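You operate a simulated robot arm through the tools that you are given. There is no shell and no other tool. Be economical: measure what you need, move in short steps, check, and stop when the job is done.

The job below is to be done with a simulated two-armed robot. You get a single attempt, and the scene is never put back.

JOB
Put the 3 mm shim from the top of the jacking table on the shelf under the jacking table and the 2 mm shim on the top of the grease bench. Take the soap can and leave it on the top of the grease bench. Do these in any order. Set down upright: soap can.
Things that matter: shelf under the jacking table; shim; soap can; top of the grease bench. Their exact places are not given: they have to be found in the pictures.

The check looks at the end state, three seconds after you hand in, the way a careful person would. Anything else that was tipped, shoved, dropped, spilled or broken makes it a failure.

ROBOT AND FRAMES
Two 7-joint arms with two-finger parallel grippers on one trunk, on a base that drives. Base frame: it is fixed to the floor where the robot stands at the start and does not move with it; the origin is under the middle of the robot, x ahead of it, y to its left, z up. Units: cm, rad, N and s.
The left shoulder is at the start at [7, 13.3, 112.6], the right one opposite. With the tool pointing down near the work surface each hand reaches from about 10 to 64 cm from the robot's upright axis, wherever it stands, measured 20 degrees to its own side. Places, roughly: shelf under the jacking table [70, -50, 20]; top of the grease bench [70, -180, 80]. Payload 1.57 kg a hand.
The TCP of each hand is the grasp point between the finger pads, 3 cm short of the fingertips. In the tool frame z runs along the fingers and y along their closing line. Largest opening 8 cm; finger width 1.7, thickness 1.2; the body of the gripper, 4 by 8.2 cm, starts 8 cm behind the TCP.
Orientation is that of the tool frame in the base frame, as a unit quaternion [x, y, z, w]. With the fingers straight down and closing along the base's y, the tool's x points along the base's -x, its y along +y and its z along -z.

CONTROLS
- The arms move only by the tool play_rows. It takes "left_commands", "right_commands" or both (then of equal length, played together; a hand with none holds still); each is a list that holds one entry, the list of rows, each a list of 7 numbers: the shift along the tool's x, y, z in mm, then the turn, a rotation vector about the tool's x, y, z in rad, then the opening, from 0 (shut) to 1 (fully open). In form: [[[tx, ty, tz, wx, wy, wz, gripper], ...]]. A call has 1 to 20 rows; each row shifts and turns the commanded pose from where the row before left it, along the tool's axes as they then stand. Rows are played at 5 a second. More than 5 cm and 0.15 rad between two rows, or a gripper value outside its range, and nothing of the call is played. Where a pose cannot be reached the arm comes as near as it can. A force on the tool above 40 N (or 10 N above the force at the start of the call, whichever is more), or a blocked arm, ends the call early, and 0.2 s more pass. The fingers move at their own pace (about 15.3 cm/s each) and stop on an object; they squeeze with about 33 N. The grip force told is the motor's: it shows also when the fingers shut on nothing. Time passes only in rows, and 0.2 s behind the last, so rows that do not move let the fingers close. The reply holds the time, the measured pose of the TCP, the force on the tool along the base axes, the opening and the grip force, in the units named above and with some noise, with the torque about the TCP (base axes, N m) and any sound that the robot's microphone picked up.
- Cameras (640 x 400 px; columns grow to the right, rows downward): "scene" is now at [12.32, -2.45, 133.9]; the picture's right is [-0.32, -0.95, 0.00], its down [-0.70, 0.23, -0.68] and it looks along [0.64, -0.21, -0.74] (base axes); focal length 262 px, centre (320, 200). "left" rides on the left gripper at [7.2, 0.7, -12.2] in its tool frame; the picture's right is [-0.09, 1.00, 0.00], its down [-0.84, -0.08, -0.54] and it looks along [-0.54, -0.05, 0.84] (tool axes); focal length 238 px, centre (320, 200). "right" rides on the right gripper at [7.2, -0.7, -12.2] in its tool frame; the picture's right is [0.09, 1.00, 0.00], its down [-0.84, 0.08, -0.54] and it looks along [-0.54, 0.05, 0.84] (tool axes); focal length 238 px, centre (320, 200).
- camera(camera): a new picture of that camera. It takes no simulated time.
- move_column(by): slides the trunk up (or, below 0, down) by that many cm; the arms and the scene camera ride with it, the base frame stays. It gives what a move gives, with no picture.
- steer(legs): drives the robot by 1 to 6 legs, each [ahead, left, turn to the left] in cm, cm and rad, along the robot's own axes; the way and the turn of a leg run together, so that a leg with both is an arc; at most 150 cm and 3.142 rad a leg. The arms and the cameras ride along, it lands a little off, and it stops where it bumps. It gives what a move gives.
- pan_tilt(pan, tilt): turns the head with the scene camera to pan (to the left, within 1.501 rad either way) and tilt (down, from -0.506 to 1.204), counted from straight ahead of the robot. It gives what a move gives.
- probe_pixels(camera, pixels): for up to 12 pixels [column, row] of the newest picture of that camera ("zoom" is the newest enlarged one), the place [x, y, z] in the base frame of the surface seen there, good to about 0.3 cm. It takes no simulated time.
- zoom(camera, box): a new picture of the part [left, top, right, bottom] of that camera's present view, enlarged. It takes no simulated time.
- close_job(): hands the job in; it is judged then, once.

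Go step by step. Measure first, check grasps and placings, and put right what went wrong. The budget is 110 turns and 100 pictures, counting those below and the enlarged ones. Unless the task says otherwise, let go and move clear before handing in, and close with one line.

The tools are called after "Call:" as name(argument=value, ...) on one line, values as JSON. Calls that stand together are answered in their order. play_rows: Moves the arms, as the interface text tells. Its arguments: {"type":"object","properties":{"left_commands":{"type":"array","items":{"type":"array","items":{"type":"array","items":{"type":"number"}}}},"right_commands":{"type":"array","items":{"type":"array","items":{"type":"array","items":{"type":"number"}}}}},"required":[]} The other tools are called the same way: move_column (by) slides the trunk up or down; steer (legs) drives the base; pan_tilt (pan, tilt) turns the head that bears the scene camera; camera (camera) takes a picture; probe_pixels (camera, pixels) gives the place of the surface under pixels of a picture; zoom (camera, box) takes an enlarged picture of a part of a camera's view; close_job () hands the job in.

At the start:

```text
time: 0.0
left_tool_pos: [43.73, 10.3, 109.84]
left_orientation: [-0.001, 1.0, 0.0, 0.0]
left_ft_force: [0.8, 0.4, 0.4]
left_torque: [0.02, 0.01, 0.03]
left_gripper_width: 8.01
left_grasp_force: 0.1
right_tool_pos: [35.13, -27.86, 106.22]
right_orientation: [0.001, 1.0, 0.0, -0.001]
right_ft_force: [0.1, 0.4, 0.4]
right_torque: [0.02, -0.02, 0.01]
right_gripper_width: 7.98
right_grasp_force: 0.1
trunk travel left (down, up): [-70.0, 24.0]
robot x, y, heading: [-0.04, 0.16, 0.001]
head pan, tilt: [-0.321, 0.827]
```

scene: 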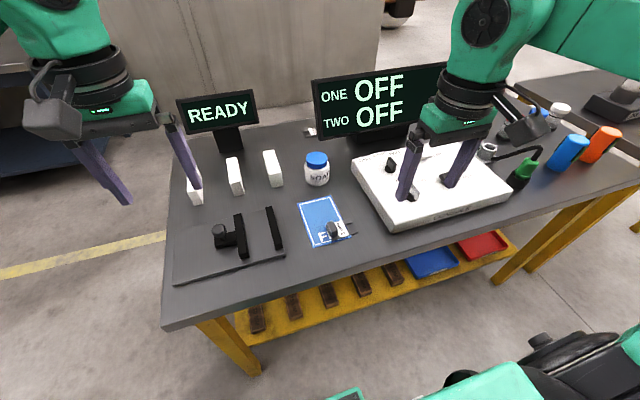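
right: 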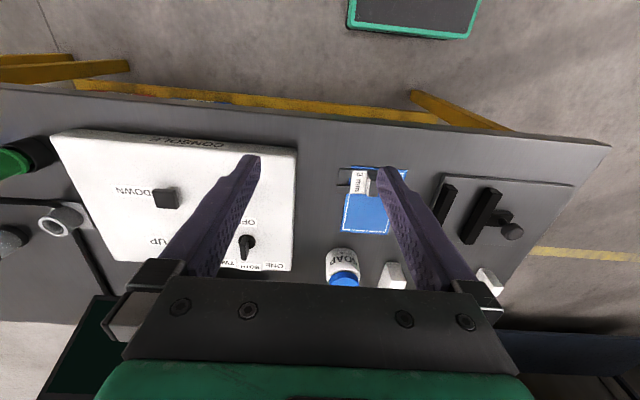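
left: 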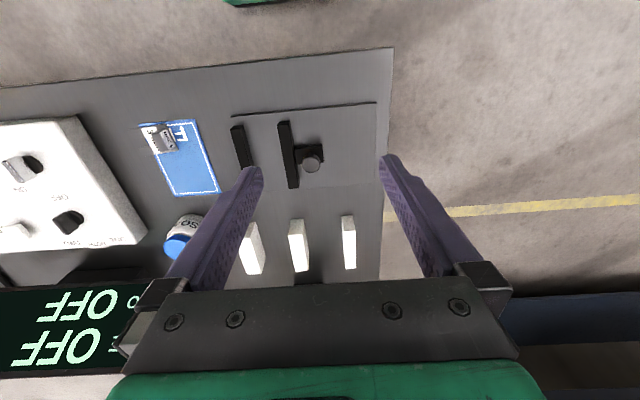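

The pictures show a jacking table with a soap can at about (317,168), a tagged shim at about (337,228), and more things. I'll zoom in to identify them.

Call:
zoom(camera="scene", box=[160, 120, 400, 270])

Call:
zoom(camera="scene", box=[400, 60, 640, 210])

Call:
probe_pixels(camera="scene", pixels=[[337, 228], [317, 155], [317, 175], [195, 190], [235, 175], [272, 168], [290, 230], [433, 262], [482, 245], [300, 300], [228, 235], [460, 220]])

```text
2.67 times, centred on (280, 195) of scene
```

zoom: 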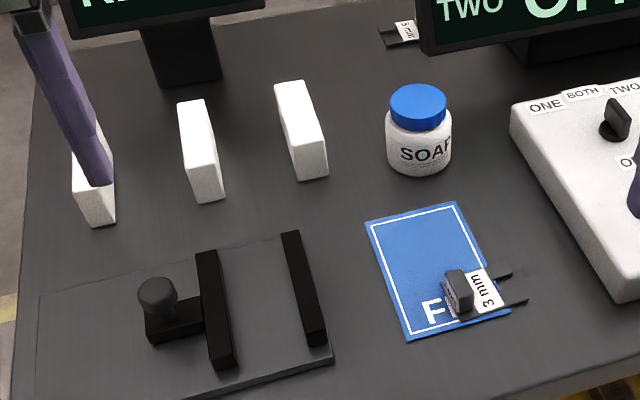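

```text
2.67 times, centred on (520, 135) of scene
```

zoom: 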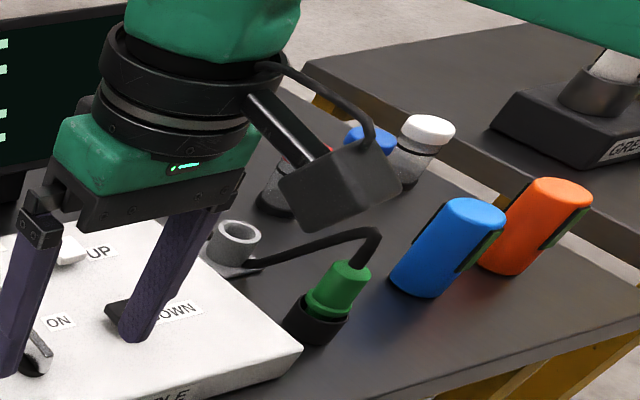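

```text
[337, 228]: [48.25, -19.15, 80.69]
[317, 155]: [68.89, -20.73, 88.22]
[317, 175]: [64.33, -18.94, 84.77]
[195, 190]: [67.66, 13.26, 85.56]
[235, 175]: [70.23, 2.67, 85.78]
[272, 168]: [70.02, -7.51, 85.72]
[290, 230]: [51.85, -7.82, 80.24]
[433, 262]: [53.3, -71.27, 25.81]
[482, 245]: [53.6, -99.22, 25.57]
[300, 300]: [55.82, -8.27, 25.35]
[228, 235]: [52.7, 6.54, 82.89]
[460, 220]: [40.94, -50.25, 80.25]
```

A shim labelled "3 mm" lies near (48,-19,80.7) and another behind it near scene (310,132). I'll zoom on both.

Call:
zoom(camera="scene", box=[290, 115, 338, 145])

Call:
probe_pixels(camera="scene", pixels=[[305, 133], [312, 131], [318, 135]])

Call:
zoom(camera="scene", box=[312, 205, 368, 240])

Call:
pan_tilt(pan=-1.1, tilt=0.55)

Call:
camera(camera="scene")

```text
13.33 times, centred on (314, 130) of scene
```

zoom: 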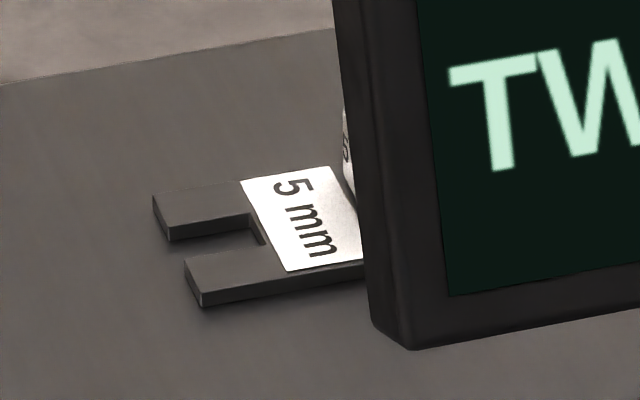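

```text
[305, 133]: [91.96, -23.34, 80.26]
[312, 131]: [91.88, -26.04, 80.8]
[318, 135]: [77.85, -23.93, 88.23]
```

```text
11.43 times, centred on (340, 222) of scene
```

zoom: 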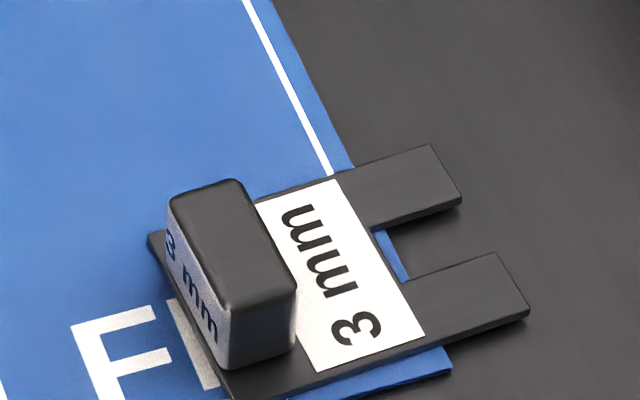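

```text
time: 1.1
left_tool_pos: [43.71, 10.2, 109.84]
left_orientation: [-0.001, 1.0, 0.0, 0.0]
left_ft_force: [0.4, 0.2, -0.1]
left_torque: [0.0, 0.01, 0.01]
left_gripper_width: 7.99
left_grasp_force: 0.1
right_tool_pos: [35.25, -27.89, 106.2]
right_orientation: [0.0, 1.0, 0.0, 0.0]
right_ft_force: [-0.1, 0.8, -0.3]
right_torque: [0.02, -0.01, 0.0]
right_gripper_width: 8.01
right_grasp_force: 0.1
trunk travel left (down, up): [-70.0, 24.0]
robot x, y, heading: [0.0, -0.11, 0.004]
head pan, tilt: [-1.1, 0.55]
```

```text
92 pictures are left
```

scene: 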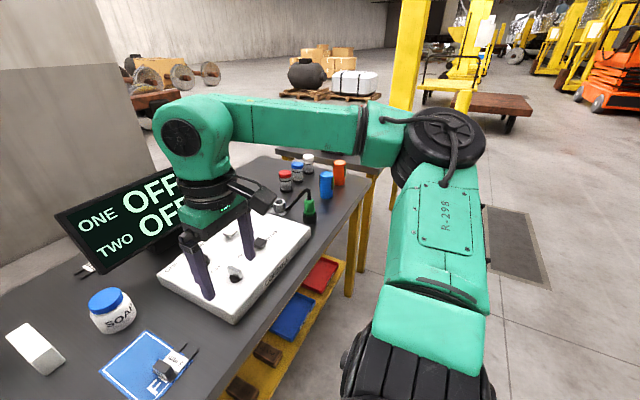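

The 3 mm shim has a grip block; the back one is 5 mm. The 2 mm shim is not yet seen, so I'll back off, lower the trunk and look at the shelf.

Call:
steer(legs=[[-50, 0, 0]])

Call:
move_column(by=-60)

Call:
pan_tilt(pan=-0.35, tilt=0.35)

Call:
camera(camera="scene")

```text
time: 4.1
left_tool_pos: [-6.57, 10.26, 109.82]
left_orientation: [0.002, 1.0, -0.001, 0.0]
left_ft_force: [-0.4, 0.7, -0.2]
left_torque: [0.01, 0.01, -0.01]
left_gripper_width: 8.0
left_grasp_force: 0.0
right_tool_pos: [-15.34, -27.97, 106.29]
right_orientation: [0.004, 1.0, -0.001, 0.0]
right_ft_force: [0.3, 1.0, 0.2]
right_torque: [0.01, 0.02, 0.02]
right_gripper_width: 8.01
right_grasp_force: 0.0
trunk travel left (down, up): [-70.0, 24.0]
robot x, y, heading: [-50.39, 0.19, -0.004]
head pan, tilt: [-1.1, 0.55]
```

```text
refused: -60 is not a number from -40 to 40
```

```text
time: 5.2
left_tool_pos: [-6.63, 10.17, 109.82]
left_orientation: [0.001, 1.0, 0.0, -0.001]
left_ft_force: [0.6, 1.3, 1.1]
left_torque: [-0.01, -0.01, 0.0]
left_gripper_width: 8.02
left_grasp_force: 0.0
right_tool_pos: [-15.29, -27.94, 106.25]
right_orientation: [0.004, 1.0, 0.001, -0.001]
right_ft_force: [-0.4, 0.5, -0.4]
right_torque: [0.0, 0.0, 0.01]
right_gripper_width: 8.01
right_grasp_force: 0.1
trunk travel left (down, up): [-70.0, 24.0]
robot x, y, heading: [-50.27, 0.2, -0.007]
head pan, tilt: [-0.351, 0.351]
```

```text
91 pictures are left
```

scene: 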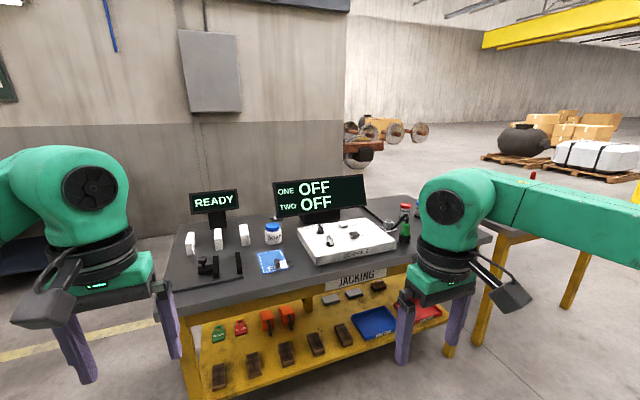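

The shelf holds small objects: red/green items, blocks, grey objects near (330,300). I'll zoom on it.

Call:
zoom(camera="scene", box=[180, 260, 460, 400])

Call:
move_column(by=-40)

Call:
camera(camera="scene")

```text
2.29 times, centred on (320, 330) of scene
```

zoom: 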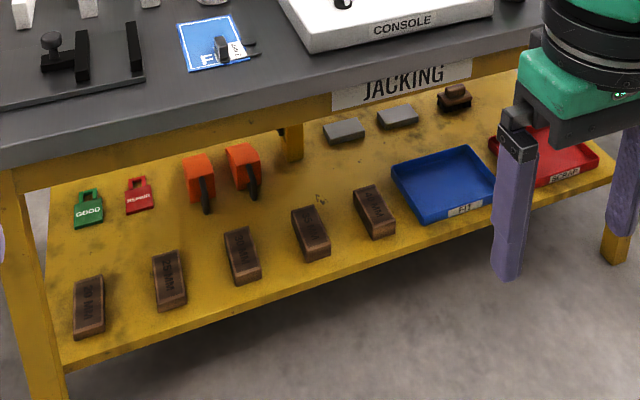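

```text
time: 9.0
left_tool_pos: [-6.69, 10.17, 69.81]
left_orientation: [0.002, 1.0, -0.001, -0.001]
left_ft_force: [-0.2, 1.0, 0.0]
left_torque: [0.0, -0.04, 0.0]
left_gripper_width: 7.98
left_grasp_force: 0.0
right_tool_pos: [-15.38, -27.98, 66.39]
right_orientation: [0.003, 1.0, 0.0, 0.0]
right_ft_force: [0.0, -0.5, 0.4]
right_torque: [-0.03, 0.02, 0.01]
right_gripper_width: 8.01
right_grasp_force: 0.1
trunk travel left (down, up): [-30.0, 64.0]
robot x, y, heading: [-50.71, 0.25, -0.003]
head pan, tilt: [-0.351, 0.351]
```

```text
89 pictures are left
```

scene: 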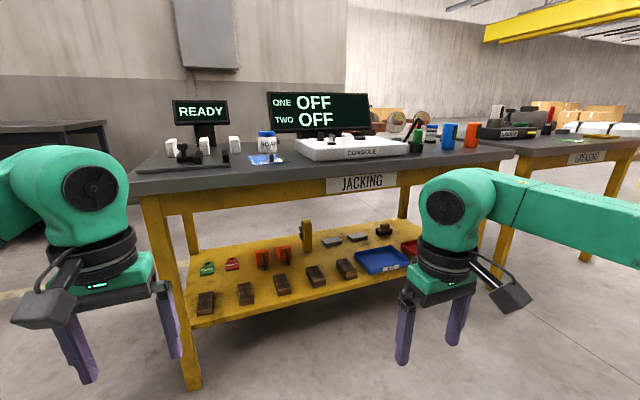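

No shim is visible on the shelf yet. I'll zoom on the shelf, and look at the grease bench side.

Call:
zoom(camera="scene", box=[180, 210, 440, 330])

Call:
zoom(camera="scene", box=[440, 90, 640, 210])

Call:
move_column(by=40)

Call:
move_column(by=24)

Call:
pan_tilt(pan=-0.35, tilt=0.5)

Call:
camera(camera="scene")

```text
2.46 times, centred on (310, 270) of scene
```

zoom: 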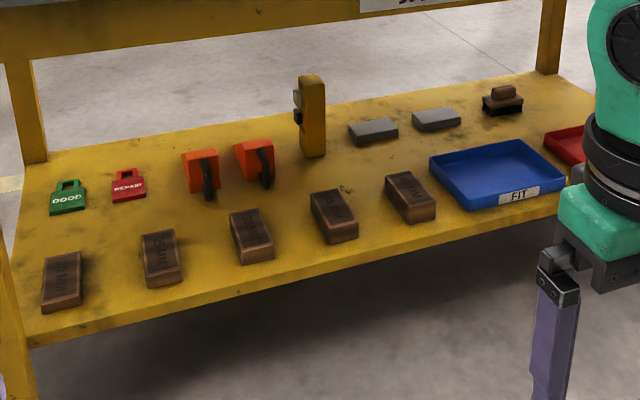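

```text
3.20 times, centred on (540, 150) of scene
```

zoom: 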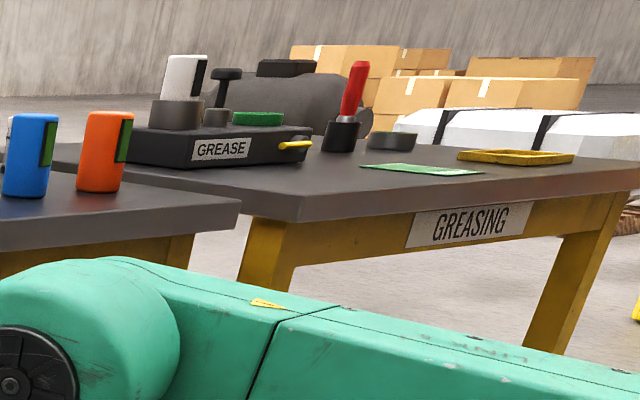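

```text
time: 12.8
left_tool_pos: [-6.62, 10.18, 109.89]
left_orientation: [0.002, 1.0, 0.0, 0.001]
left_ft_force: [-0.5, -0.4, -0.8]
left_torque: [0.0, -0.01, 0.02]
left_gripper_width: 8.0
left_grasp_force: 0.0
right_tool_pos: [-15.33, -27.93, 106.3]
right_orientation: [0.003, 1.0, 0.001, 0.001]
right_ft_force: [-0.3, -0.1, 0.1]
right_torque: [0.02, 0.0, -0.01]
right_gripper_width: 7.98
right_grasp_force: 0.0
trunk travel left (down, up): [-70.0, 24.0]
robot x, y, heading: [-50.39, 0.37, -0.008]
head pan, tilt: [-0.351, 0.351]
```

```text
time: 15.3
left_tool_pos: [-6.63, 10.23, 133.75]
left_orientation: [0.001, 1.0, -0.001, 0.0]
left_ft_force: [-1.2, -0.1, -0.1]
left_torque: [0.04, 0.04, 0.0]
left_gripper_width: 8.02
left_grasp_force: 0.1
right_tool_pos: [-15.4, -27.96, 130.31]
right_orientation: [0.004, 1.0, 0.0, 0.0]
right_ft_force: [-0.6, -0.8, -0.1]
right_torque: [0.03, 0.0, 0.0]
right_gripper_width: 8.01
right_grasp_force: 0.0
trunk travel left (down, up): [-94.0, 0.0]
robot x, y, heading: [-50.54, 0.02, -0.0]
head pan, tilt: [-0.351, 0.351]
```

```text
time: 16.0
left_tool_pos: [-6.48, 10.24, 133.84]
left_orientation: [0.002, 1.0, 0.0, 0.0]
left_ft_force: [1.1, -0.8, 0.5]
left_torque: [0.0, -0.01, 0.0]
left_gripper_width: 7.99
left_grasp_force: 0.0
right_tool_pos: [-15.45, -27.94, 130.29]
right_orientation: [0.004, 1.0, 0.0, -0.001]
right_ft_force: [0.3, 0.3, 0.0]
right_torque: [0.0, -0.01, 0.01]
right_gripper_width: 8.01
right_grasp_force: 0.0
trunk travel left (down, up): [-94.0, 0.0]
robot x, y, heading: [-50.1, 0.54, -0.001]
head pan, tilt: [-0.351, 0.499]
```

```text
86 pictures are left
```

scene: 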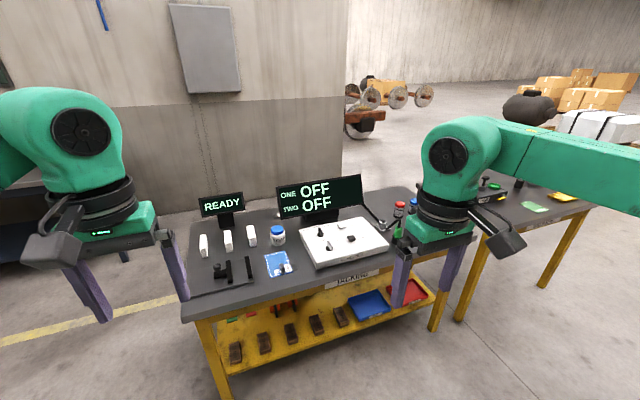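

The area behind the big ONE/TWO screen is hidden, so the 2 mm shim could be there. I'll strafe right to view from there and see the grease bench too.

Call:
steer(legs=[[0, -110, 0]])

Call:
pan_tilt(pan=0.5, tilt=0.5)

Call:
camera(camera="scene")

Call:
pan_tilt(pan=-0.5, tilt=0.5)

Call:
camera(camera="scene")

```text
time: 21.7
left_tool_pos: [-6.9, -99.21, 133.96]
left_orientation: [-0.002, 1.0, -0.001, 0.0]
left_ft_force: [-0.6, 0.4, 0.0]
left_torque: [-0.02, 0.04, 0.03]
left_gripper_width: 8.0
left_grasp_force: 0.0
right_tool_pos: [-15.31, -137.5, 130.23]
right_orientation: [-0.001, 1.0, -0.001, 0.001]
right_ft_force: [-0.4, 0.7, -0.4]
right_torque: [0.0, 0.0, 0.01]
right_gripper_width: 8.04
right_grasp_force: 0.0
trunk travel left (down, up): [-94.0, 0.0]
robot x, y, heading: [-50.48, -109.92, 0.003]
head pan, tilt: [-0.351, 0.499]
```

```text
time: 22.8
left_tool_pos: [-6.75, -99.34, 133.94]
left_orientation: [-0.003, 1.0, 0.0, 0.0]
left_ft_force: [-0.6, -1.0, 0.7]
left_torque: [-0.03, 0.01, 0.02]
left_gripper_width: 8.01
left_grasp_force: 0.1
right_tool_pos: [-15.25, -137.55, 130.26]
right_orientation: [-0.002, 1.0, 0.0, 0.0]
right_ft_force: [-0.6, 0.1, -0.4]
right_torque: [0.0, 0.0, -0.03]
right_gripper_width: 8.02
right_grasp_force: 0.1
trunk travel left (down, up): [-94.0, 0.0]
robot x, y, heading: [-50.44, -109.83, 0.002]
head pan, tilt: [0.499, 0.499]
```

```text
85 pictures are left
```

scene: 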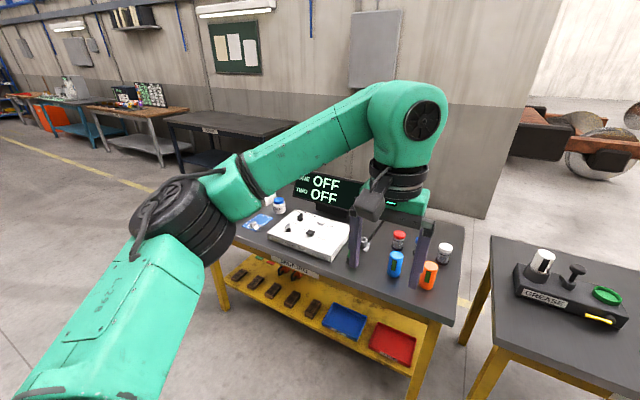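

```text
time: 24.1
left_tool_pos: [-6.72, -99.4, 133.94]
left_orientation: [-0.003, 1.0, 0.0, 0.0]
left_ft_force: [0.6, 0.5, 0.2]
left_torque: [-0.02, -0.02, -0.03]
left_gripper_width: 8.0
left_grasp_force: 0.1
right_tool_pos: [-15.18, -137.65, 130.24]
right_orientation: [-0.003, 1.0, 0.0, 0.0]
right_ft_force: [-0.1, -0.1, -0.8]
right_torque: [0.01, -0.01, -0.02]
right_gripper_width: 8.01
right_grasp_force: 0.1
trunk travel left (down, up): [-94.0, 0.0]
robot x, y, heading: [-50.5, -109.88, 0.006]
head pan, tilt: [-0.499, 0.499]
```

```text
84 pictures are left
```

scene: 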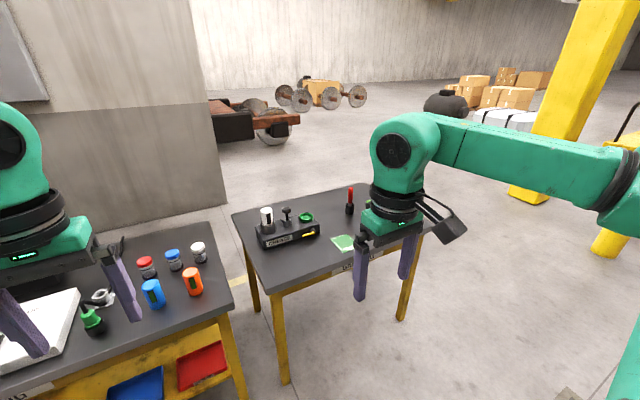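

The grease bench is clear in its front left part. The shim may be behind the big screen; I'll drive ahead with the arms high and look left at it.

Call:
steer(legs=[[48, 0, 0]])

Call:
pan_tilt(pan=0.75, tilt=0.5)

Call:
camera(camera="scene")

Call:
camera(camera="left")

Call:
camera(camera="right")

```text
time: 26.9
left_tool_pos: [40.52, -99.27, 133.93]
left_orientation: [-0.001, 1.0, -0.001, 0.001]
left_ft_force: [-1.5, -0.4, 0.0]
left_torque: [-0.01, 0.01, -0.02]
left_gripper_width: 7.97
left_grasp_force: 0.1
right_tool_pos: [32.13, -137.57, 130.27]
right_orientation: [-0.001, 1.0, 0.0, 0.002]
right_ft_force: [-0.6, -0.6, 0.6]
right_torque: [-0.02, -0.02, -0.04]
right_gripper_width: 7.98
right_grasp_force: 0.0
trunk travel left (down, up): [-94.0, 0.0]
robot x, y, heading: [-3.09, -109.72, 0.002]
head pan, tilt: [-0.499, 0.499]
```

```text
time: 28.4
left_tool_pos: [40.79, -99.32, 133.89]
left_orientation: [-0.001, 1.0, 0.0, 0.0]
left_ft_force: [-0.1, -0.4, -0.7]
left_torque: [0.0, 0.02, 0.04]
left_gripper_width: 8.0
left_grasp_force: 0.1
right_tool_pos: [32.21, -137.42, 130.28]
right_orientation: [-0.001, 1.0, 0.0, -0.001]
right_ft_force: [0.1, 0.1, -0.2]
right_torque: [-0.01, -0.01, -0.02]
right_gripper_width: 7.98
right_grasp_force: 0.1
trunk travel left (down, up): [-94.0, 0.0]
robot x, y, heading: [-2.95, -109.42, 0.005]
head pan, tilt: [0.75, 0.499]
```

```text
83 pictures are left
```

scene: 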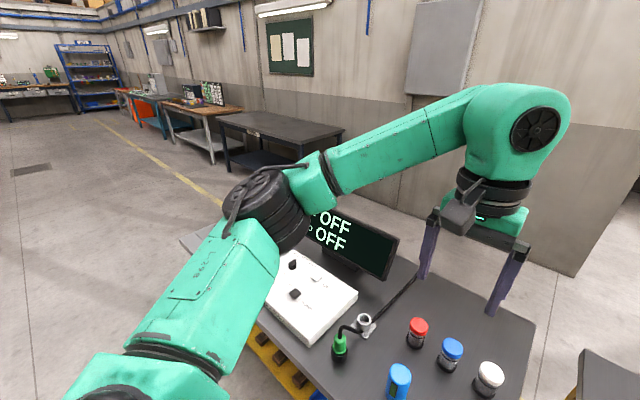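

```text
82 pictures are left
```

left: 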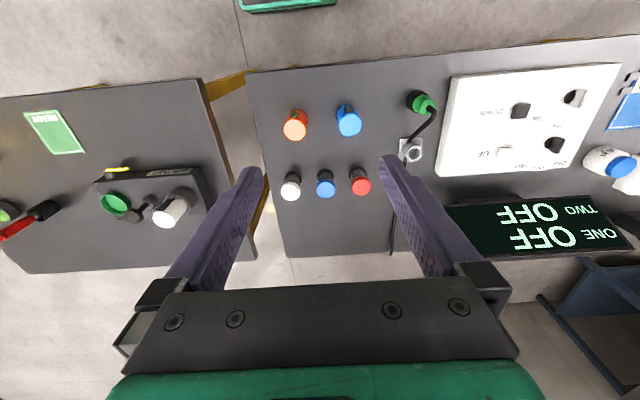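

```text
81 pictures are left
```

right: 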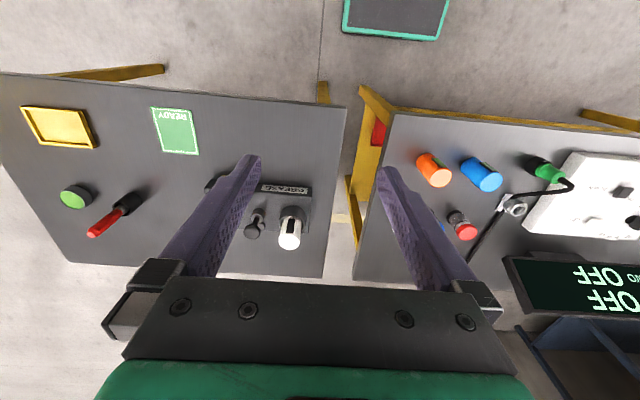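

Some of the area right behind the big screen is visible near (440,270) but partly hidden by the hand. I'll zoom and probe it.

Call:
zoom(camera="scene", box=[300, 200, 540, 350])

Call:
probe_pixels(camera="scene", pixels=[[398, 240], [384, 278], [318, 206], [470, 300], [535, 328], [490, 375], [417, 325], [452, 347], [365, 320], [180, 240]])

Call:
zoom(camera="left", box=[380, 60, 640, 270])

Call:
probe_pixels(camera="left", pixels=[[600, 210], [610, 240], [400, 245], [630, 85], [620, 165], [285, 225], [625, 220]])

```text
2.67 times, centred on (420, 275) of scene
```

zoom: 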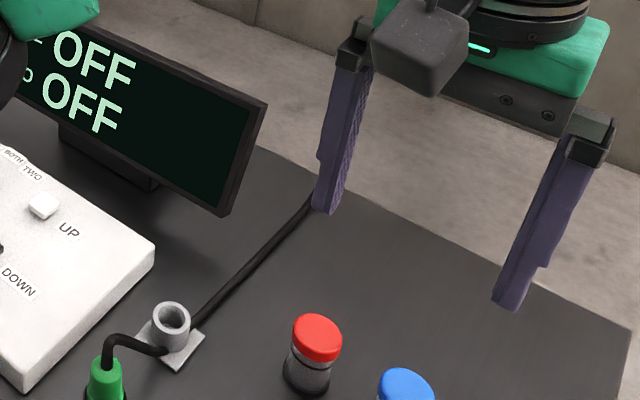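

```text
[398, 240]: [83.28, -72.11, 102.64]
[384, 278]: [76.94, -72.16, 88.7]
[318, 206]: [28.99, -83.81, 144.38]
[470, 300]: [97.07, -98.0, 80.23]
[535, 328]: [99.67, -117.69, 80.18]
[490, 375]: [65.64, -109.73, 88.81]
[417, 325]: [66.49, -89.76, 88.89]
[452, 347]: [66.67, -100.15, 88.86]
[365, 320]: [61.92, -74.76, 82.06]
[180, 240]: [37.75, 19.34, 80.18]
```

```text
1.90 times, centred on (510, 165) of left
```

zoom: 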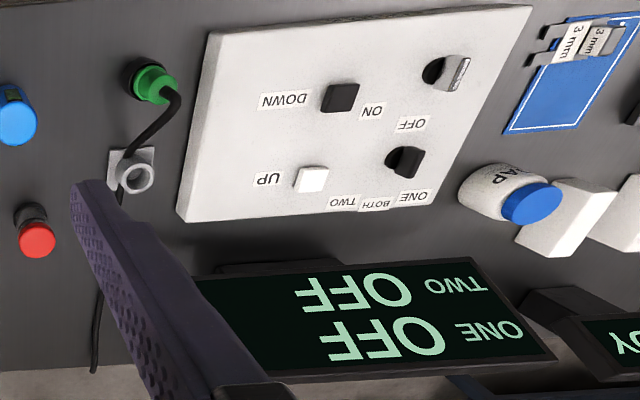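

```text
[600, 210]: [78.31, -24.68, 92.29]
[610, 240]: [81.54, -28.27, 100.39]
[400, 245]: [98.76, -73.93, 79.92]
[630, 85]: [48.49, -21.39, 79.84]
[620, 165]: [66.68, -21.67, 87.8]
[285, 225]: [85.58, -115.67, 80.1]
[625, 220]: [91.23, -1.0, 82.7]
```

Nothing seen behind the screen's right half (screen spans y −22..−72, top z 103). I'll drive left along the table with the arms high and look behind it from the left.

Call:
steer(legs=[[-5, 100, 0], [0, 75, 0]])

Call:
pan_tilt(pan=-0.75, tilt=0.5)

Call:
camera(camera="scene")

Call:
camera(camera="right")

```text
time: 37.2
left_tool_pos: [33.77, 74.86, 133.89]
left_orientation: [-0.007, 1.0, 0.0, 0.0]
left_ft_force: [0.0, -0.6, 0.6]
left_torque: [0.02, -0.01, 0.02]
left_gripper_width: 8.02
left_grasp_force: 0.0
right_tool_pos: [25.63, 36.51, 130.26]
right_orientation: [-0.007, 1.0, 0.001, 0.0]
right_ft_force: [0.1, 0.6, -0.4]
right_torque: [-0.02, -0.01, 0.04]
right_gripper_width: 7.99
right_grasp_force: 0.0
trunk travel left (down, up): [-94.0, 0.0]
robot x, y, heading: [-9.84, 63.94, 0.011]
head pan, tilt: [0.75, 0.499]
```

```text
time: 38.8
left_tool_pos: [33.66, 75.18, 133.95]
left_orientation: [-0.008, 1.0, 0.0, 0.0]
left_ft_force: [-0.7, -0.5, 0.9]
left_torque: [0.01, -0.02, 0.0]
left_gripper_width: 7.99
left_grasp_force: 0.1
right_tool_pos: [25.56, 36.7, 130.3]
right_orientation: [-0.007, 1.0, 0.0, 0.0]
right_ft_force: [0.4, -0.1, -0.9]
right_torque: [-0.01, 0.01, -0.05]
right_gripper_width: 8.03
right_grasp_force: 0.1
trunk travel left (down, up): [-94.0, 0.0]
robot x, y, heading: [-10.01, 63.95, 0.011]
head pan, tilt: [-0.75, 0.499]
```

```text
78 pictures are left
```

scene: 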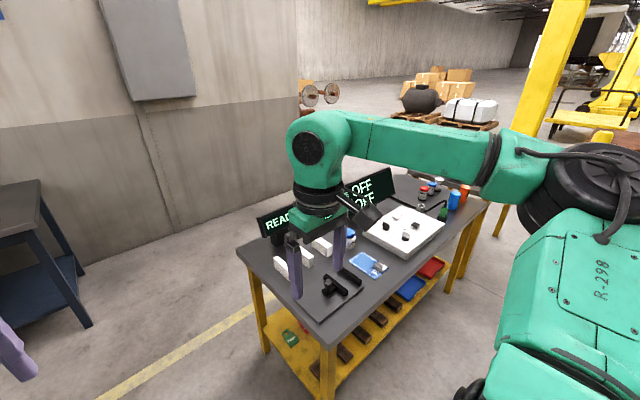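

```text
77 pictures are left
```

right: 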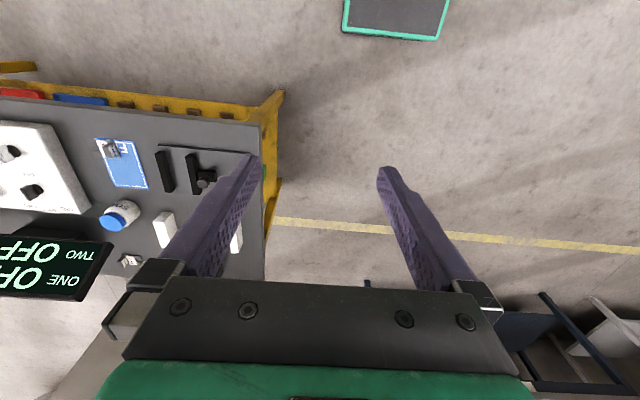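

There's a blue bench on the left; probing it before driving ahead beside the table.

Call:
probe_pixels(camera="scene", pixels=[[38, 183], [88, 325], [10, 225], [70, 255], [238, 250], [280, 210]])

Call:
zoom(camera="right", box=[60, 180, 220, 280])

```text
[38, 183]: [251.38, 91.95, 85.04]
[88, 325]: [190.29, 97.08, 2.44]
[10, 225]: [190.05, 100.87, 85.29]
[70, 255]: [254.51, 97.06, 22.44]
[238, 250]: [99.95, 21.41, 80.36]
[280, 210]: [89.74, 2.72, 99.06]
```

```text
4.00 times, centred on (140, 230) of right
```

zoom: 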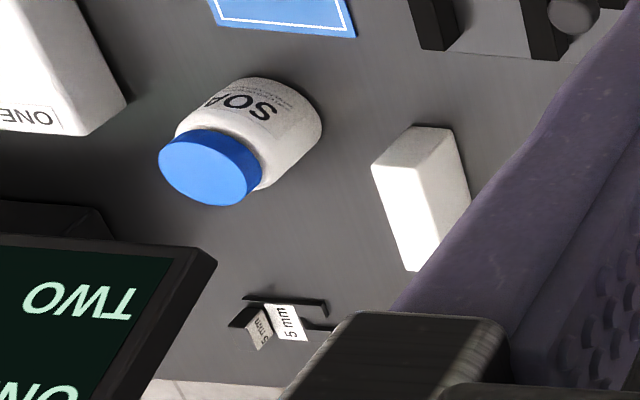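

The bench is well away (x>190). I'll drive ahead 85 cm beside the table and look straight right along the back of the screen.

Call:
steer(legs=[[0, 8, 0], [90, 0, 0]])

Call:
pan_tilt(pan=-1.45, tilt=0.55)

Call:
camera(camera="scene")

```text
time: 44.1
left_tool_pos: [123.07, 83.17, 134.0]
left_orientation: [-0.002, 1.0, 0.0, 0.0]
left_ft_force: [0.3, -0.2, 0.8]
left_torque: [-0.02, -0.02, -0.02]
left_gripper_width: 8.01
left_grasp_force: 0.1
right_tool_pos: [114.77, 44.98, 130.37]
right_orientation: [0.0, 1.0, 0.001, 0.001]
right_ft_force: [-0.4, 0.7, 0.1]
right_torque: [0.0, -0.02, 0.0]
right_gripper_width: 8.01
right_grasp_force: 0.0
trunk travel left (down, up): [-94.0, 0.0]
robot x, y, heading: [79.35, 72.7, 0.005]
head pan, tilt: [-0.75, 0.499]
```

```text
time: 45.2
left_tool_pos: [123.25, 83.23, 133.99]
left_orientation: [-0.003, 1.0, 0.0, 0.001]
left_ft_force: [-0.4, 1.2, 0.0]
left_torque: [0.01, 0.0, -0.01]
left_gripper_width: 7.97
left_grasp_force: 0.0
right_tool_pos: [114.85, 44.99, 130.35]
right_orientation: [-0.001, 1.0, 0.0, 0.001]
right_ft_force: [0.0, 0.4, 0.1]
right_torque: [-0.02, 0.01, 0.02]
right_gripper_width: 8.02
right_grasp_force: 0.0
trunk travel left (down, up): [-94.0, 0.0]
robot x, y, heading: [79.5, 73.28, -0.006]
head pan, tilt: [-1.45, 0.55]
```

```text
75 pictures are left
```

scene: 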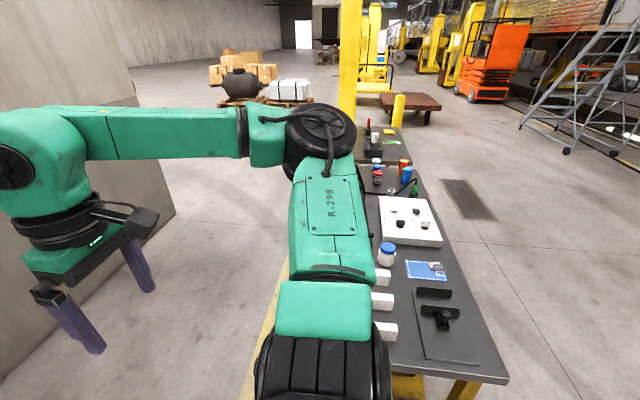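

My own right arm hides the view, so I'll turn the robot right to face along the table.

Call:
steer(legs=[[0, 0, -1.5]])

Call:
pan_tilt(pan=0.1, tilt=0.5)

Call:
camera(camera="scene")

```text
time: 49.3
left_tool_pos: [92.35, 29.65, 133.93]
left_orientation: [0.687, 0.727, 0.0, 0.0]
left_ft_force: [0.1, 0.0, -0.8]
left_torque: [0.02, 0.02, 0.01]
left_gripper_width: 8.03
left_grasp_force: 0.0
right_tool_pos: [53.71, 36.09, 130.33]
right_orientation: [0.687, 0.727, 0.002, 0.0]
right_ft_force: [-0.8, 0.5, -0.3]
right_torque: [-0.02, -0.03, 0.01]
right_gripper_width: 8.0
right_grasp_force: 0.1
trunk travel left (down, up): [-94.0, 0.0]
robot x, y, heading: [79.63, 72.89, -1.517]
head pan, tilt: [-1.45, 0.55]
```

```text
time: 50.9
left_tool_pos: [92.25, 29.67, 133.69]
left_orientation: [0.686, 0.728, 0.0, 0.0]
left_ft_force: [-0.1, 0.3, 0.7]
left_torque: [-0.01, 0.02, -0.03]
left_gripper_width: 8.01
left_grasp_force: 0.1
right_tool_pos: [53.56, 36.07, 130.18]
right_orientation: [0.687, 0.726, -0.001, 0.0]
right_ft_force: [1.0, -0.3, 0.3]
right_torque: [0.02, 0.01, -0.01]
right_gripper_width: 8.0
right_grasp_force: 0.0
trunk travel left (down, up): [-94.0, 0.0]
robot x, y, heading: [79.49, 72.89, -1.514]
head pan, tilt: [0.099, 0.499]
```

```text
74 pictures are left
```

scene: 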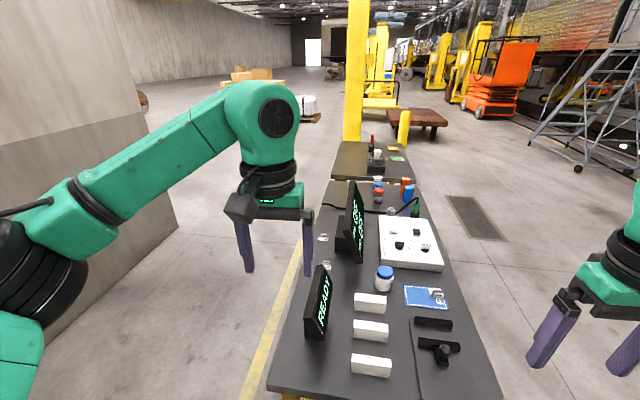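

Now things behind the screen are visible near (323,237) and (327,265). Zooming.

Call:
zoom(camera="scene", box=[300, 210, 380, 290])

Call:
probe_pixels(camera="scene", pixels=[[323, 237], [328, 237], [327, 265], [331, 262], [320, 237]])

```text
5.00 times, centred on (340, 250) of scene
```

zoom: 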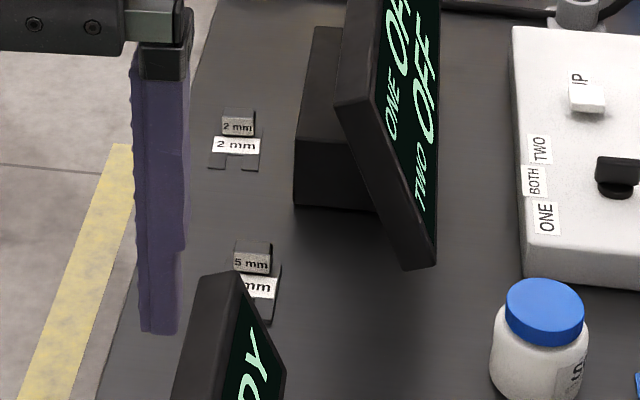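

```text
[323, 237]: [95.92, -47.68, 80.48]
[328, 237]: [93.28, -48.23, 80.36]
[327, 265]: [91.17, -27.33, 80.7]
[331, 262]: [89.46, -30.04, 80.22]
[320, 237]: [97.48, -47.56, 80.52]
```

The 2 mm shim is behind the big screen near (95.5,−48). I'd reach it from behind the table if there's floor space; probing the wall and floor there.

Call:
probe_pixels(camera="scene", pixels=[[60, 150], [130, 180], [170, 230], [200, 300], [230, 330], [140, 90], [220, 250], [310, 110], [150, 100]])

Call:
pan_tilt(pan=0.5, tilt=0.5)

Call:
camera(camera="scene")

```text
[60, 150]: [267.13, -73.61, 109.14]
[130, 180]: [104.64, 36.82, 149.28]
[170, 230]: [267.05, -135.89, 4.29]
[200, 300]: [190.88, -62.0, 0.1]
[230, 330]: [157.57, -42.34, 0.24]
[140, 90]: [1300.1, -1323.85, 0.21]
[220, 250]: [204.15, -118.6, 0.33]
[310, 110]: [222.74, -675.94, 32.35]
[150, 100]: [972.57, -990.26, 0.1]
```

```text
time: 51.8
left_tool_pos: [92.08, 29.65, 133.91]
left_orientation: [0.686, 0.728, 0.0, 0.0]
left_ft_force: [0.5, 0.2, -0.4]
left_torque: [0.0, -0.01, -0.03]
left_gripper_width: 7.99
left_grasp_force: 0.0
right_tool_pos: [53.55, 35.97, 130.3]
right_orientation: [0.687, 0.727, 0.0, 0.0]
right_ft_force: [-1.0, -0.3, 0.1]
right_torque: [-0.04, -0.02, 0.01]
right_gripper_width: 7.99
right_grasp_force: 0.0
trunk travel left (down, up): [-94.0, 0.0]
robot x, y, heading: [79.14, 72.84, -1.512]
head pan, tilt: [0.499, 0.499]
```

```text
72 pictures are left
```

scene: 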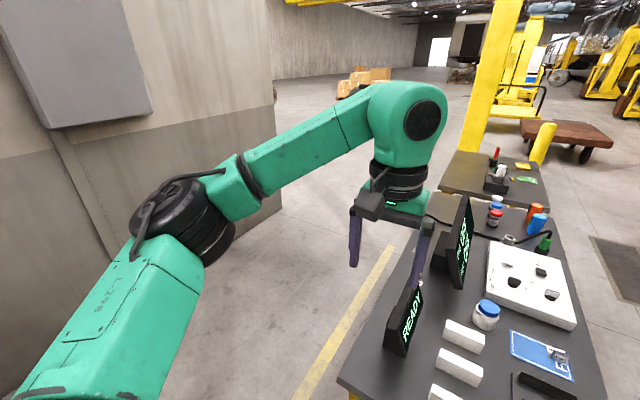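

The wall is at x=267, so there is plenty of room behind. I'll drive round behind the table to (142, −40) and turn to face it.

Call:
steer(legs=[[0, 66, 0], [112, 0, 0], [0, 0, -1.62]])

Call:
pan_tilt(pan=0.1, tilt=0.8)

Call:
camera(camera="scene")

Call:
camera(camera="left")

```text
time: 64.8
left_tool_pos: [108.25, -46.32, 133.88]
left_orientation: [1.0, -0.004, 0.0, 0.0]
left_ft_force: [0.7, -0.8, 0.1]
left_torque: [0.01, 0.01, -0.02]
left_gripper_width: 8.03
left_grasp_force: 0.0
right_tool_pos: [117.26, -8.28, 130.21]
right_orientation: [1.0, -0.005, 0.0, 0.0]
right_ft_force: [0.3, 0.0, 0.0]
right_torque: [0.0, -0.02, 0.0]
right_gripper_width: 8.01
right_grasp_force: 0.0
trunk travel left (down, up): [-94.0, 0.0]
robot x, y, heading: [152.16, -36.28, 3.136]
head pan, tilt: [0.499, 0.499]
```

```text
time: 65.7
left_tool_pos: [108.23, -46.27, 133.81]
left_orientation: [1.0, -0.004, 0.001, 0.0]
left_ft_force: [0.2, -0.3, 0.4]
left_torque: [0.02, -0.01, 0.02]
left_gripper_width: 8.0
left_grasp_force: 0.1
right_tool_pos: [117.24, -8.22, 130.27]
right_orientation: [1.0, -0.005, 0.0, 0.0]
right_ft_force: [0.2, -0.4, 0.4]
right_torque: [0.01, -0.02, 0.0]
right_gripper_width: 7.98
right_grasp_force: 0.0
trunk travel left (down, up): [-94.0, 0.0]
robot x, y, heading: [151.82, -36.71, 3.136]
head pan, tilt: [0.099, 0.799]
```

```text
71 pictures are left
```

scene: 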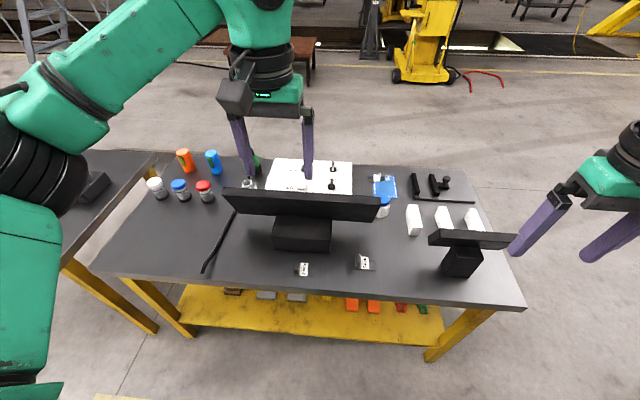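

```text
70 pictures are left
```

left: 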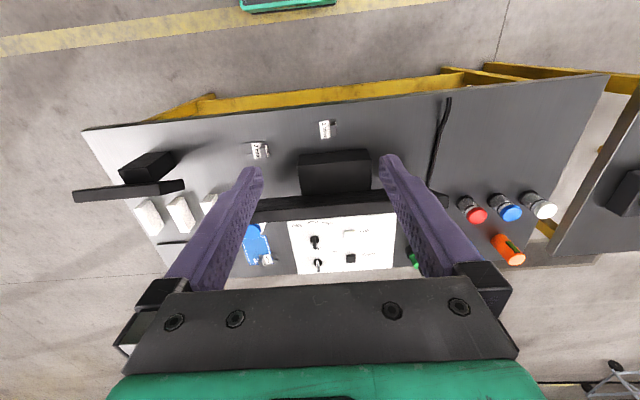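

The 2 mm shim is at left (326,129), beside the black screen foot. I'll zoom and probe for its grip block.

Call:
zoom(camera="left", box=[286, 104, 366, 154])

Call:
probe_pixels(camera="zoom", pixels=[[320, 120], [320, 200], [320, 250], [260, 200], [380, 200], [320, 280]])

Call:
zoom(camera="scene", box=[272, 249, 336, 289])

Call:
probe_pixels(camera="zoom", pixels=[[320, 160], [320, 200], [320, 240], [280, 200], [360, 200]])

```text
8.00 times, centred on (326, 129) of left
```

zoom: 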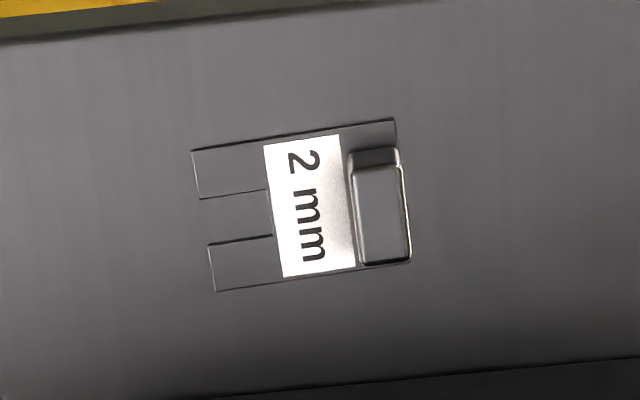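

```text
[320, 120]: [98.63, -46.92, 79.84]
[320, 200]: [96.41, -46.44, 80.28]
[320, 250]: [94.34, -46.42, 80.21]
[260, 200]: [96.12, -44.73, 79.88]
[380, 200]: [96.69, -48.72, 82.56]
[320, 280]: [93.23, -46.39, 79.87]
```

```text
10.00 times, centred on (304, 269) of scene
```

zoom: 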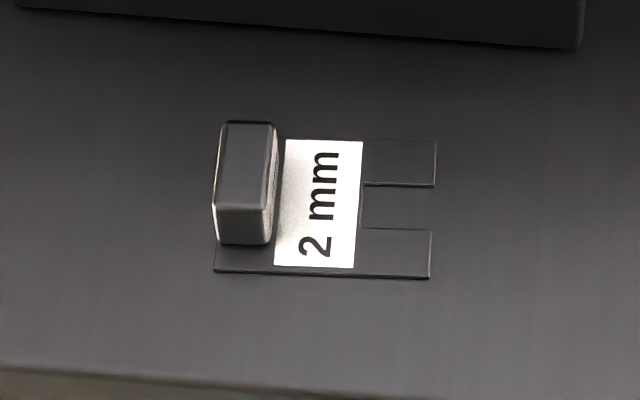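

```text
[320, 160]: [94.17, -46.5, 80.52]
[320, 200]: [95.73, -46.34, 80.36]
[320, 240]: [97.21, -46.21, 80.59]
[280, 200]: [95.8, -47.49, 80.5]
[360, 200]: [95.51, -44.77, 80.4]
```

The grip block of the 2 mm shim is at about (95.6, −48.8), top z≈82.5, thin along y: a straight-down grasp closing along y fits. Driving 8 cm closer.

Call:
steer(legs=[[9, 0, 0]])

Call:
play_rows(left_commands=[[[0, 0, 45, 0, 0, 0, 0.5], [0, 0, 45, 0, 0, 0, 0.5], [0, 0, 45, 0, 0, 0, 0.5], [0, 0, 45, 0, 0, 0, 0.5], [0, 0, 45, 0, 0, 0, 0.5], [0, 0, 45, 0, 0, 0, 0.5], [0, 0, 30, 0, 0, 0, 0.5], [0, 0, 0, 0, 0, 0, 0.5], [0, 0, 0, 0, 0, 0, 0.5]]])

Call:
camera(camera="left")

```text
time: 66.8
left_tool_pos: [100.2, -46.15, 134.3]
left_orientation: [1.0, -0.005, -0.004, 0.0]
left_ft_force: [1.1, 0.5, 0.7]
left_torque: [0.03, 0.05, 0.01]
left_gripper_width: 8.0
left_grasp_force: 0.1
right_tool_pos: [109.15, -8.16, 130.51]
right_orientation: [1.0, -0.005, -0.003, 0.0]
right_ft_force: [1.0, 0.1, 1.4]
right_torque: [0.02, 0.08, -0.01]
right_gripper_width: 7.97
right_grasp_force: 0.1
trunk travel left (down, up): [-94.0, 0.0]
robot x, y, heading: [143.2, -36.37, 3.13]
head pan, tilt: [0.099, 0.799]
```

```text
time: 68.8
left_tool_pos: [99.43, -46.19, 104.15]
left_orientation: [1.0, -0.005, -0.001, 0.0]
left_ft_force: [-0.6, -0.2, 0.5]
left_torque: [-0.01, 0.03, 0.03]
left_gripper_width: 3.99
left_grasp_force: 0.1
right_tool_pos: [108.39, -8.02, 130.48]
right_orientation: [1.0, -0.004, 0.0, 0.0]
right_ft_force: [-0.2, 0.1, 0.6]
right_torque: [0.04, 0.0, 0.02]
right_gripper_width: 8.01
right_grasp_force: 0.0
trunk travel left (down, up): [-94.0, 0.0]
robot x, y, heading: [143.5, -36.34, 3.128]
head pan, tilt: [0.099, 0.799]
```

```text
67 pictures are left
```

left: 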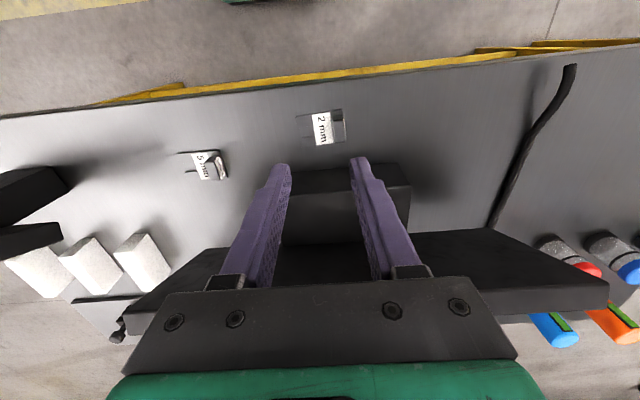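

Hand at z=104 with the shim at left (328,125); probing its block for precise place.

Call:
zoom(camera="left", box=[288, 100, 368, 150])

Call:
probe_pixels(camera="left", pixels=[[338, 120], [340, 126], [341, 133], [336, 127], [344, 127], [352, 180], [320, 130]])

```text
8.00 times, centred on (328, 125) of left
```

zoom: 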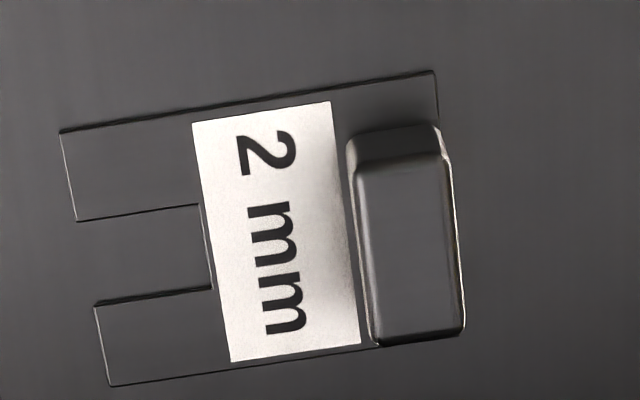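

```text
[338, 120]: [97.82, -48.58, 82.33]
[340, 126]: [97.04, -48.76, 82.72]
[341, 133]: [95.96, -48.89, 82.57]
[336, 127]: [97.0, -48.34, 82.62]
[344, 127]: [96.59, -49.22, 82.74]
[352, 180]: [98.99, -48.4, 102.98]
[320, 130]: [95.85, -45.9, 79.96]
```

Block centre is (96.3, −48.8), top 82.6. I'll descend above it in two stages to TCP z≈84.

Call:
play_rows(left_commands=[[[-31, 26, 0, 0, 0, 0, 0.5], [0, 0, 50, 0, 0, 0, 0.5], [0, 0, 50, 0, 0, 0, 0.5], [0, 0, 50, 0, 0, 0, 0.5], [0, 0, 20, 0, 0, 0, 0.5], [0, 0, 0, 0, 0, 0, 0.5], [0, 0, 0, 0, 0, 0, 0.5]]])

Call:
camera(camera="left")

```text
time: 70.4
left_tool_pos: [96.33, -48.66, 86.97]
left_orientation: [1.0, -0.004, 0.0, 0.001]
left_ft_force: [-0.4, 0.0, 0.4]
left_torque: [-0.02, -0.01, -0.01]
left_gripper_width: 4.01
left_grasp_force: 0.1
right_tool_pos: [108.24, -8.08, 130.3]
right_orientation: [1.0, -0.005, 0.0, 0.0]
right_ft_force: [-0.1, -0.7, -0.2]
right_torque: [-0.01, -0.01, 0.01]
right_gripper_width: 8.01
right_grasp_force: 0.1
trunk travel left (down, up): [-94.0, 0.0]
robot x, y, heading: [143.26, -36.19, 3.136]
head pan, tilt: [0.099, 0.799]
```

```text
65 pictures are left
```

left: 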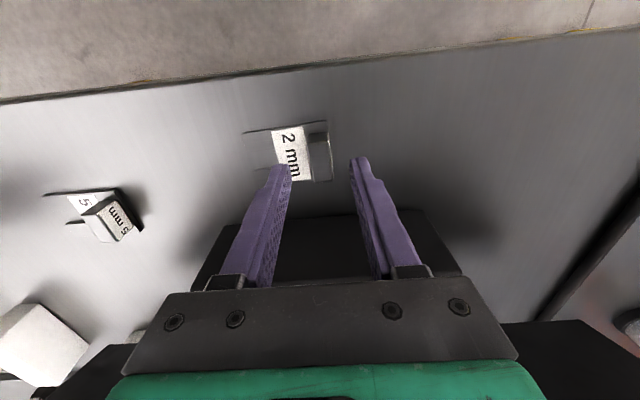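

The fingers straddle the block (318,160). Down 31 mm and close.

Call:
play_rows(left_commands=[[[0, 0, 31, 0, 0, 0, 0.5], [0, 0, 0, 0, 0, 0, 0.5], [0, 0, 0, 0, 0, 0, 0], [0, 0, 0, 0, 0, 0, 0], [0, 0, 0, 0, 0, 0, 0], [0, 0, 0, 0, 0, 0, 0]]])

Call:
play_rows(left_commands=[[[0, 0, -30, 0, 0, 0, 0], [0, 0, -40, 0, 0, 0, 0], [0, 0, -40, 0, 0, 0, 0], [0, 0, -40, 0, 0, 0, 0], [0, 0, -45, 0, 0, 0, 0], [0, 0, -45, 0, 0, 0, 0], [0, 0, -45, 0, 0, 0, 0], [0, 0, -45, 0, 0, 0, 0], [0, 0, -45, 0, 0, 0, 0], [0, 0, -45, 0, 0, 0, 0], [0, 0, -45, 0, 0, 0, 0], [0, 0, 0, 0, 0, 0, 0]]])

Call:
camera(camera="left")

```text
time: 71.8
left_tool_pos: [96.25, -48.52, 83.79]
left_orientation: [1.0, -0.005, 0.001, -0.001]
left_ft_force: [-0.5, -0.1, 0.1]
left_torque: [0.0, -0.03, 0.02]
left_gripper_width: 1.71
left_grasp_force: 32.0
right_tool_pos: [108.18, -8.15, 130.31]
right_orientation: [1.0, -0.005, 0.0, 0.0]
right_ft_force: [-0.3, -0.5, 0.7]
right_torque: [0.02, 0.03, 0.03]
right_gripper_width: 7.98
right_grasp_force: 0.1
trunk travel left (down, up): [-94.0, 0.0]
robot x, y, heading: [143.28, -36.43, 3.127]
head pan, tilt: [0.099, 0.799]
```

```text
time: 74.4
left_tool_pos: [96.34, -48.76, 130.39]
left_orientation: [1.0, -0.004, 0.0, 0.0]
left_ft_force: [-0.7, -0.3, -0.9]
left_torque: [-0.03, 0.0, 0.03]
left_gripper_width: 1.71
left_grasp_force: 32.1
right_tool_pos: [108.34, -8.22, 130.24]
right_orientation: [1.0, -0.005, -0.001, -0.001]
right_ft_force: [-0.5, -0.2, -0.3]
right_torque: [0.03, 0.01, 0.03]
right_gripper_width: 8.01
right_grasp_force: 0.0
trunk travel left (down, up): [-94.0, 0.0]
robot x, y, heading: [143.29, -36.22, 3.129]
head pan, tilt: [0.099, 0.799]
```

```text
64 pictures are left
```

left: 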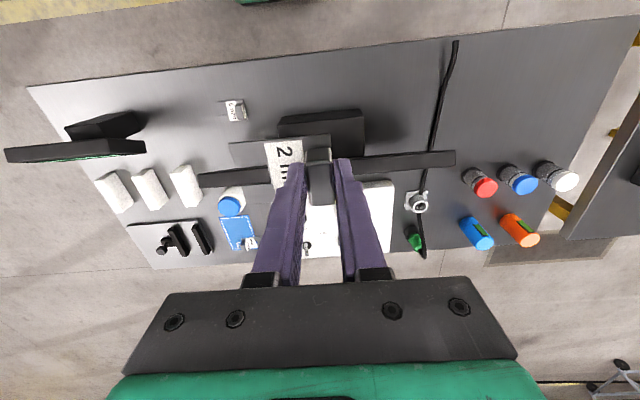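

The 2 mm shim is held (1.7 cm grip). I'll look left to check the path to the back of the grease bench.

Call:
pan_tilt(pan=0.8, tilt=0.6)

Call:
camera(camera="scene")

```text
time: 75.5
left_tool_pos: [96.31, -48.66, 130.38]
left_orientation: [1.0, -0.004, -0.001, -0.001]
left_ft_force: [0.2, -0.2, -1.3]
left_torque: [-0.02, -0.02, 0.0]
left_gripper_width: 1.69
left_grasp_force: 32.0
right_tool_pos: [108.41, -8.06, 130.23]
right_orientation: [1.0, -0.006, 0.0, 0.001]
right_ft_force: [-0.4, -0.7, 0.7]
right_torque: [0.03, 0.0, 0.01]
right_gripper_width: 7.99
right_grasp_force: 0.0
trunk travel left (down, up): [-94.0, 0.0]
robot x, y, heading: [142.99, -36.36, 3.134]
head pan, tilt: [0.799, 0.6]
```

```text
63 pictures are left
```

scene: 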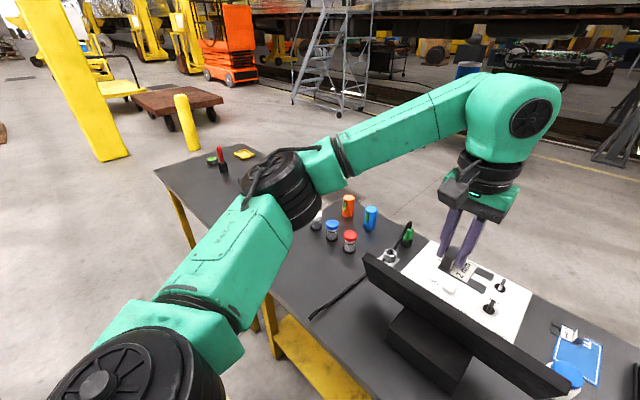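

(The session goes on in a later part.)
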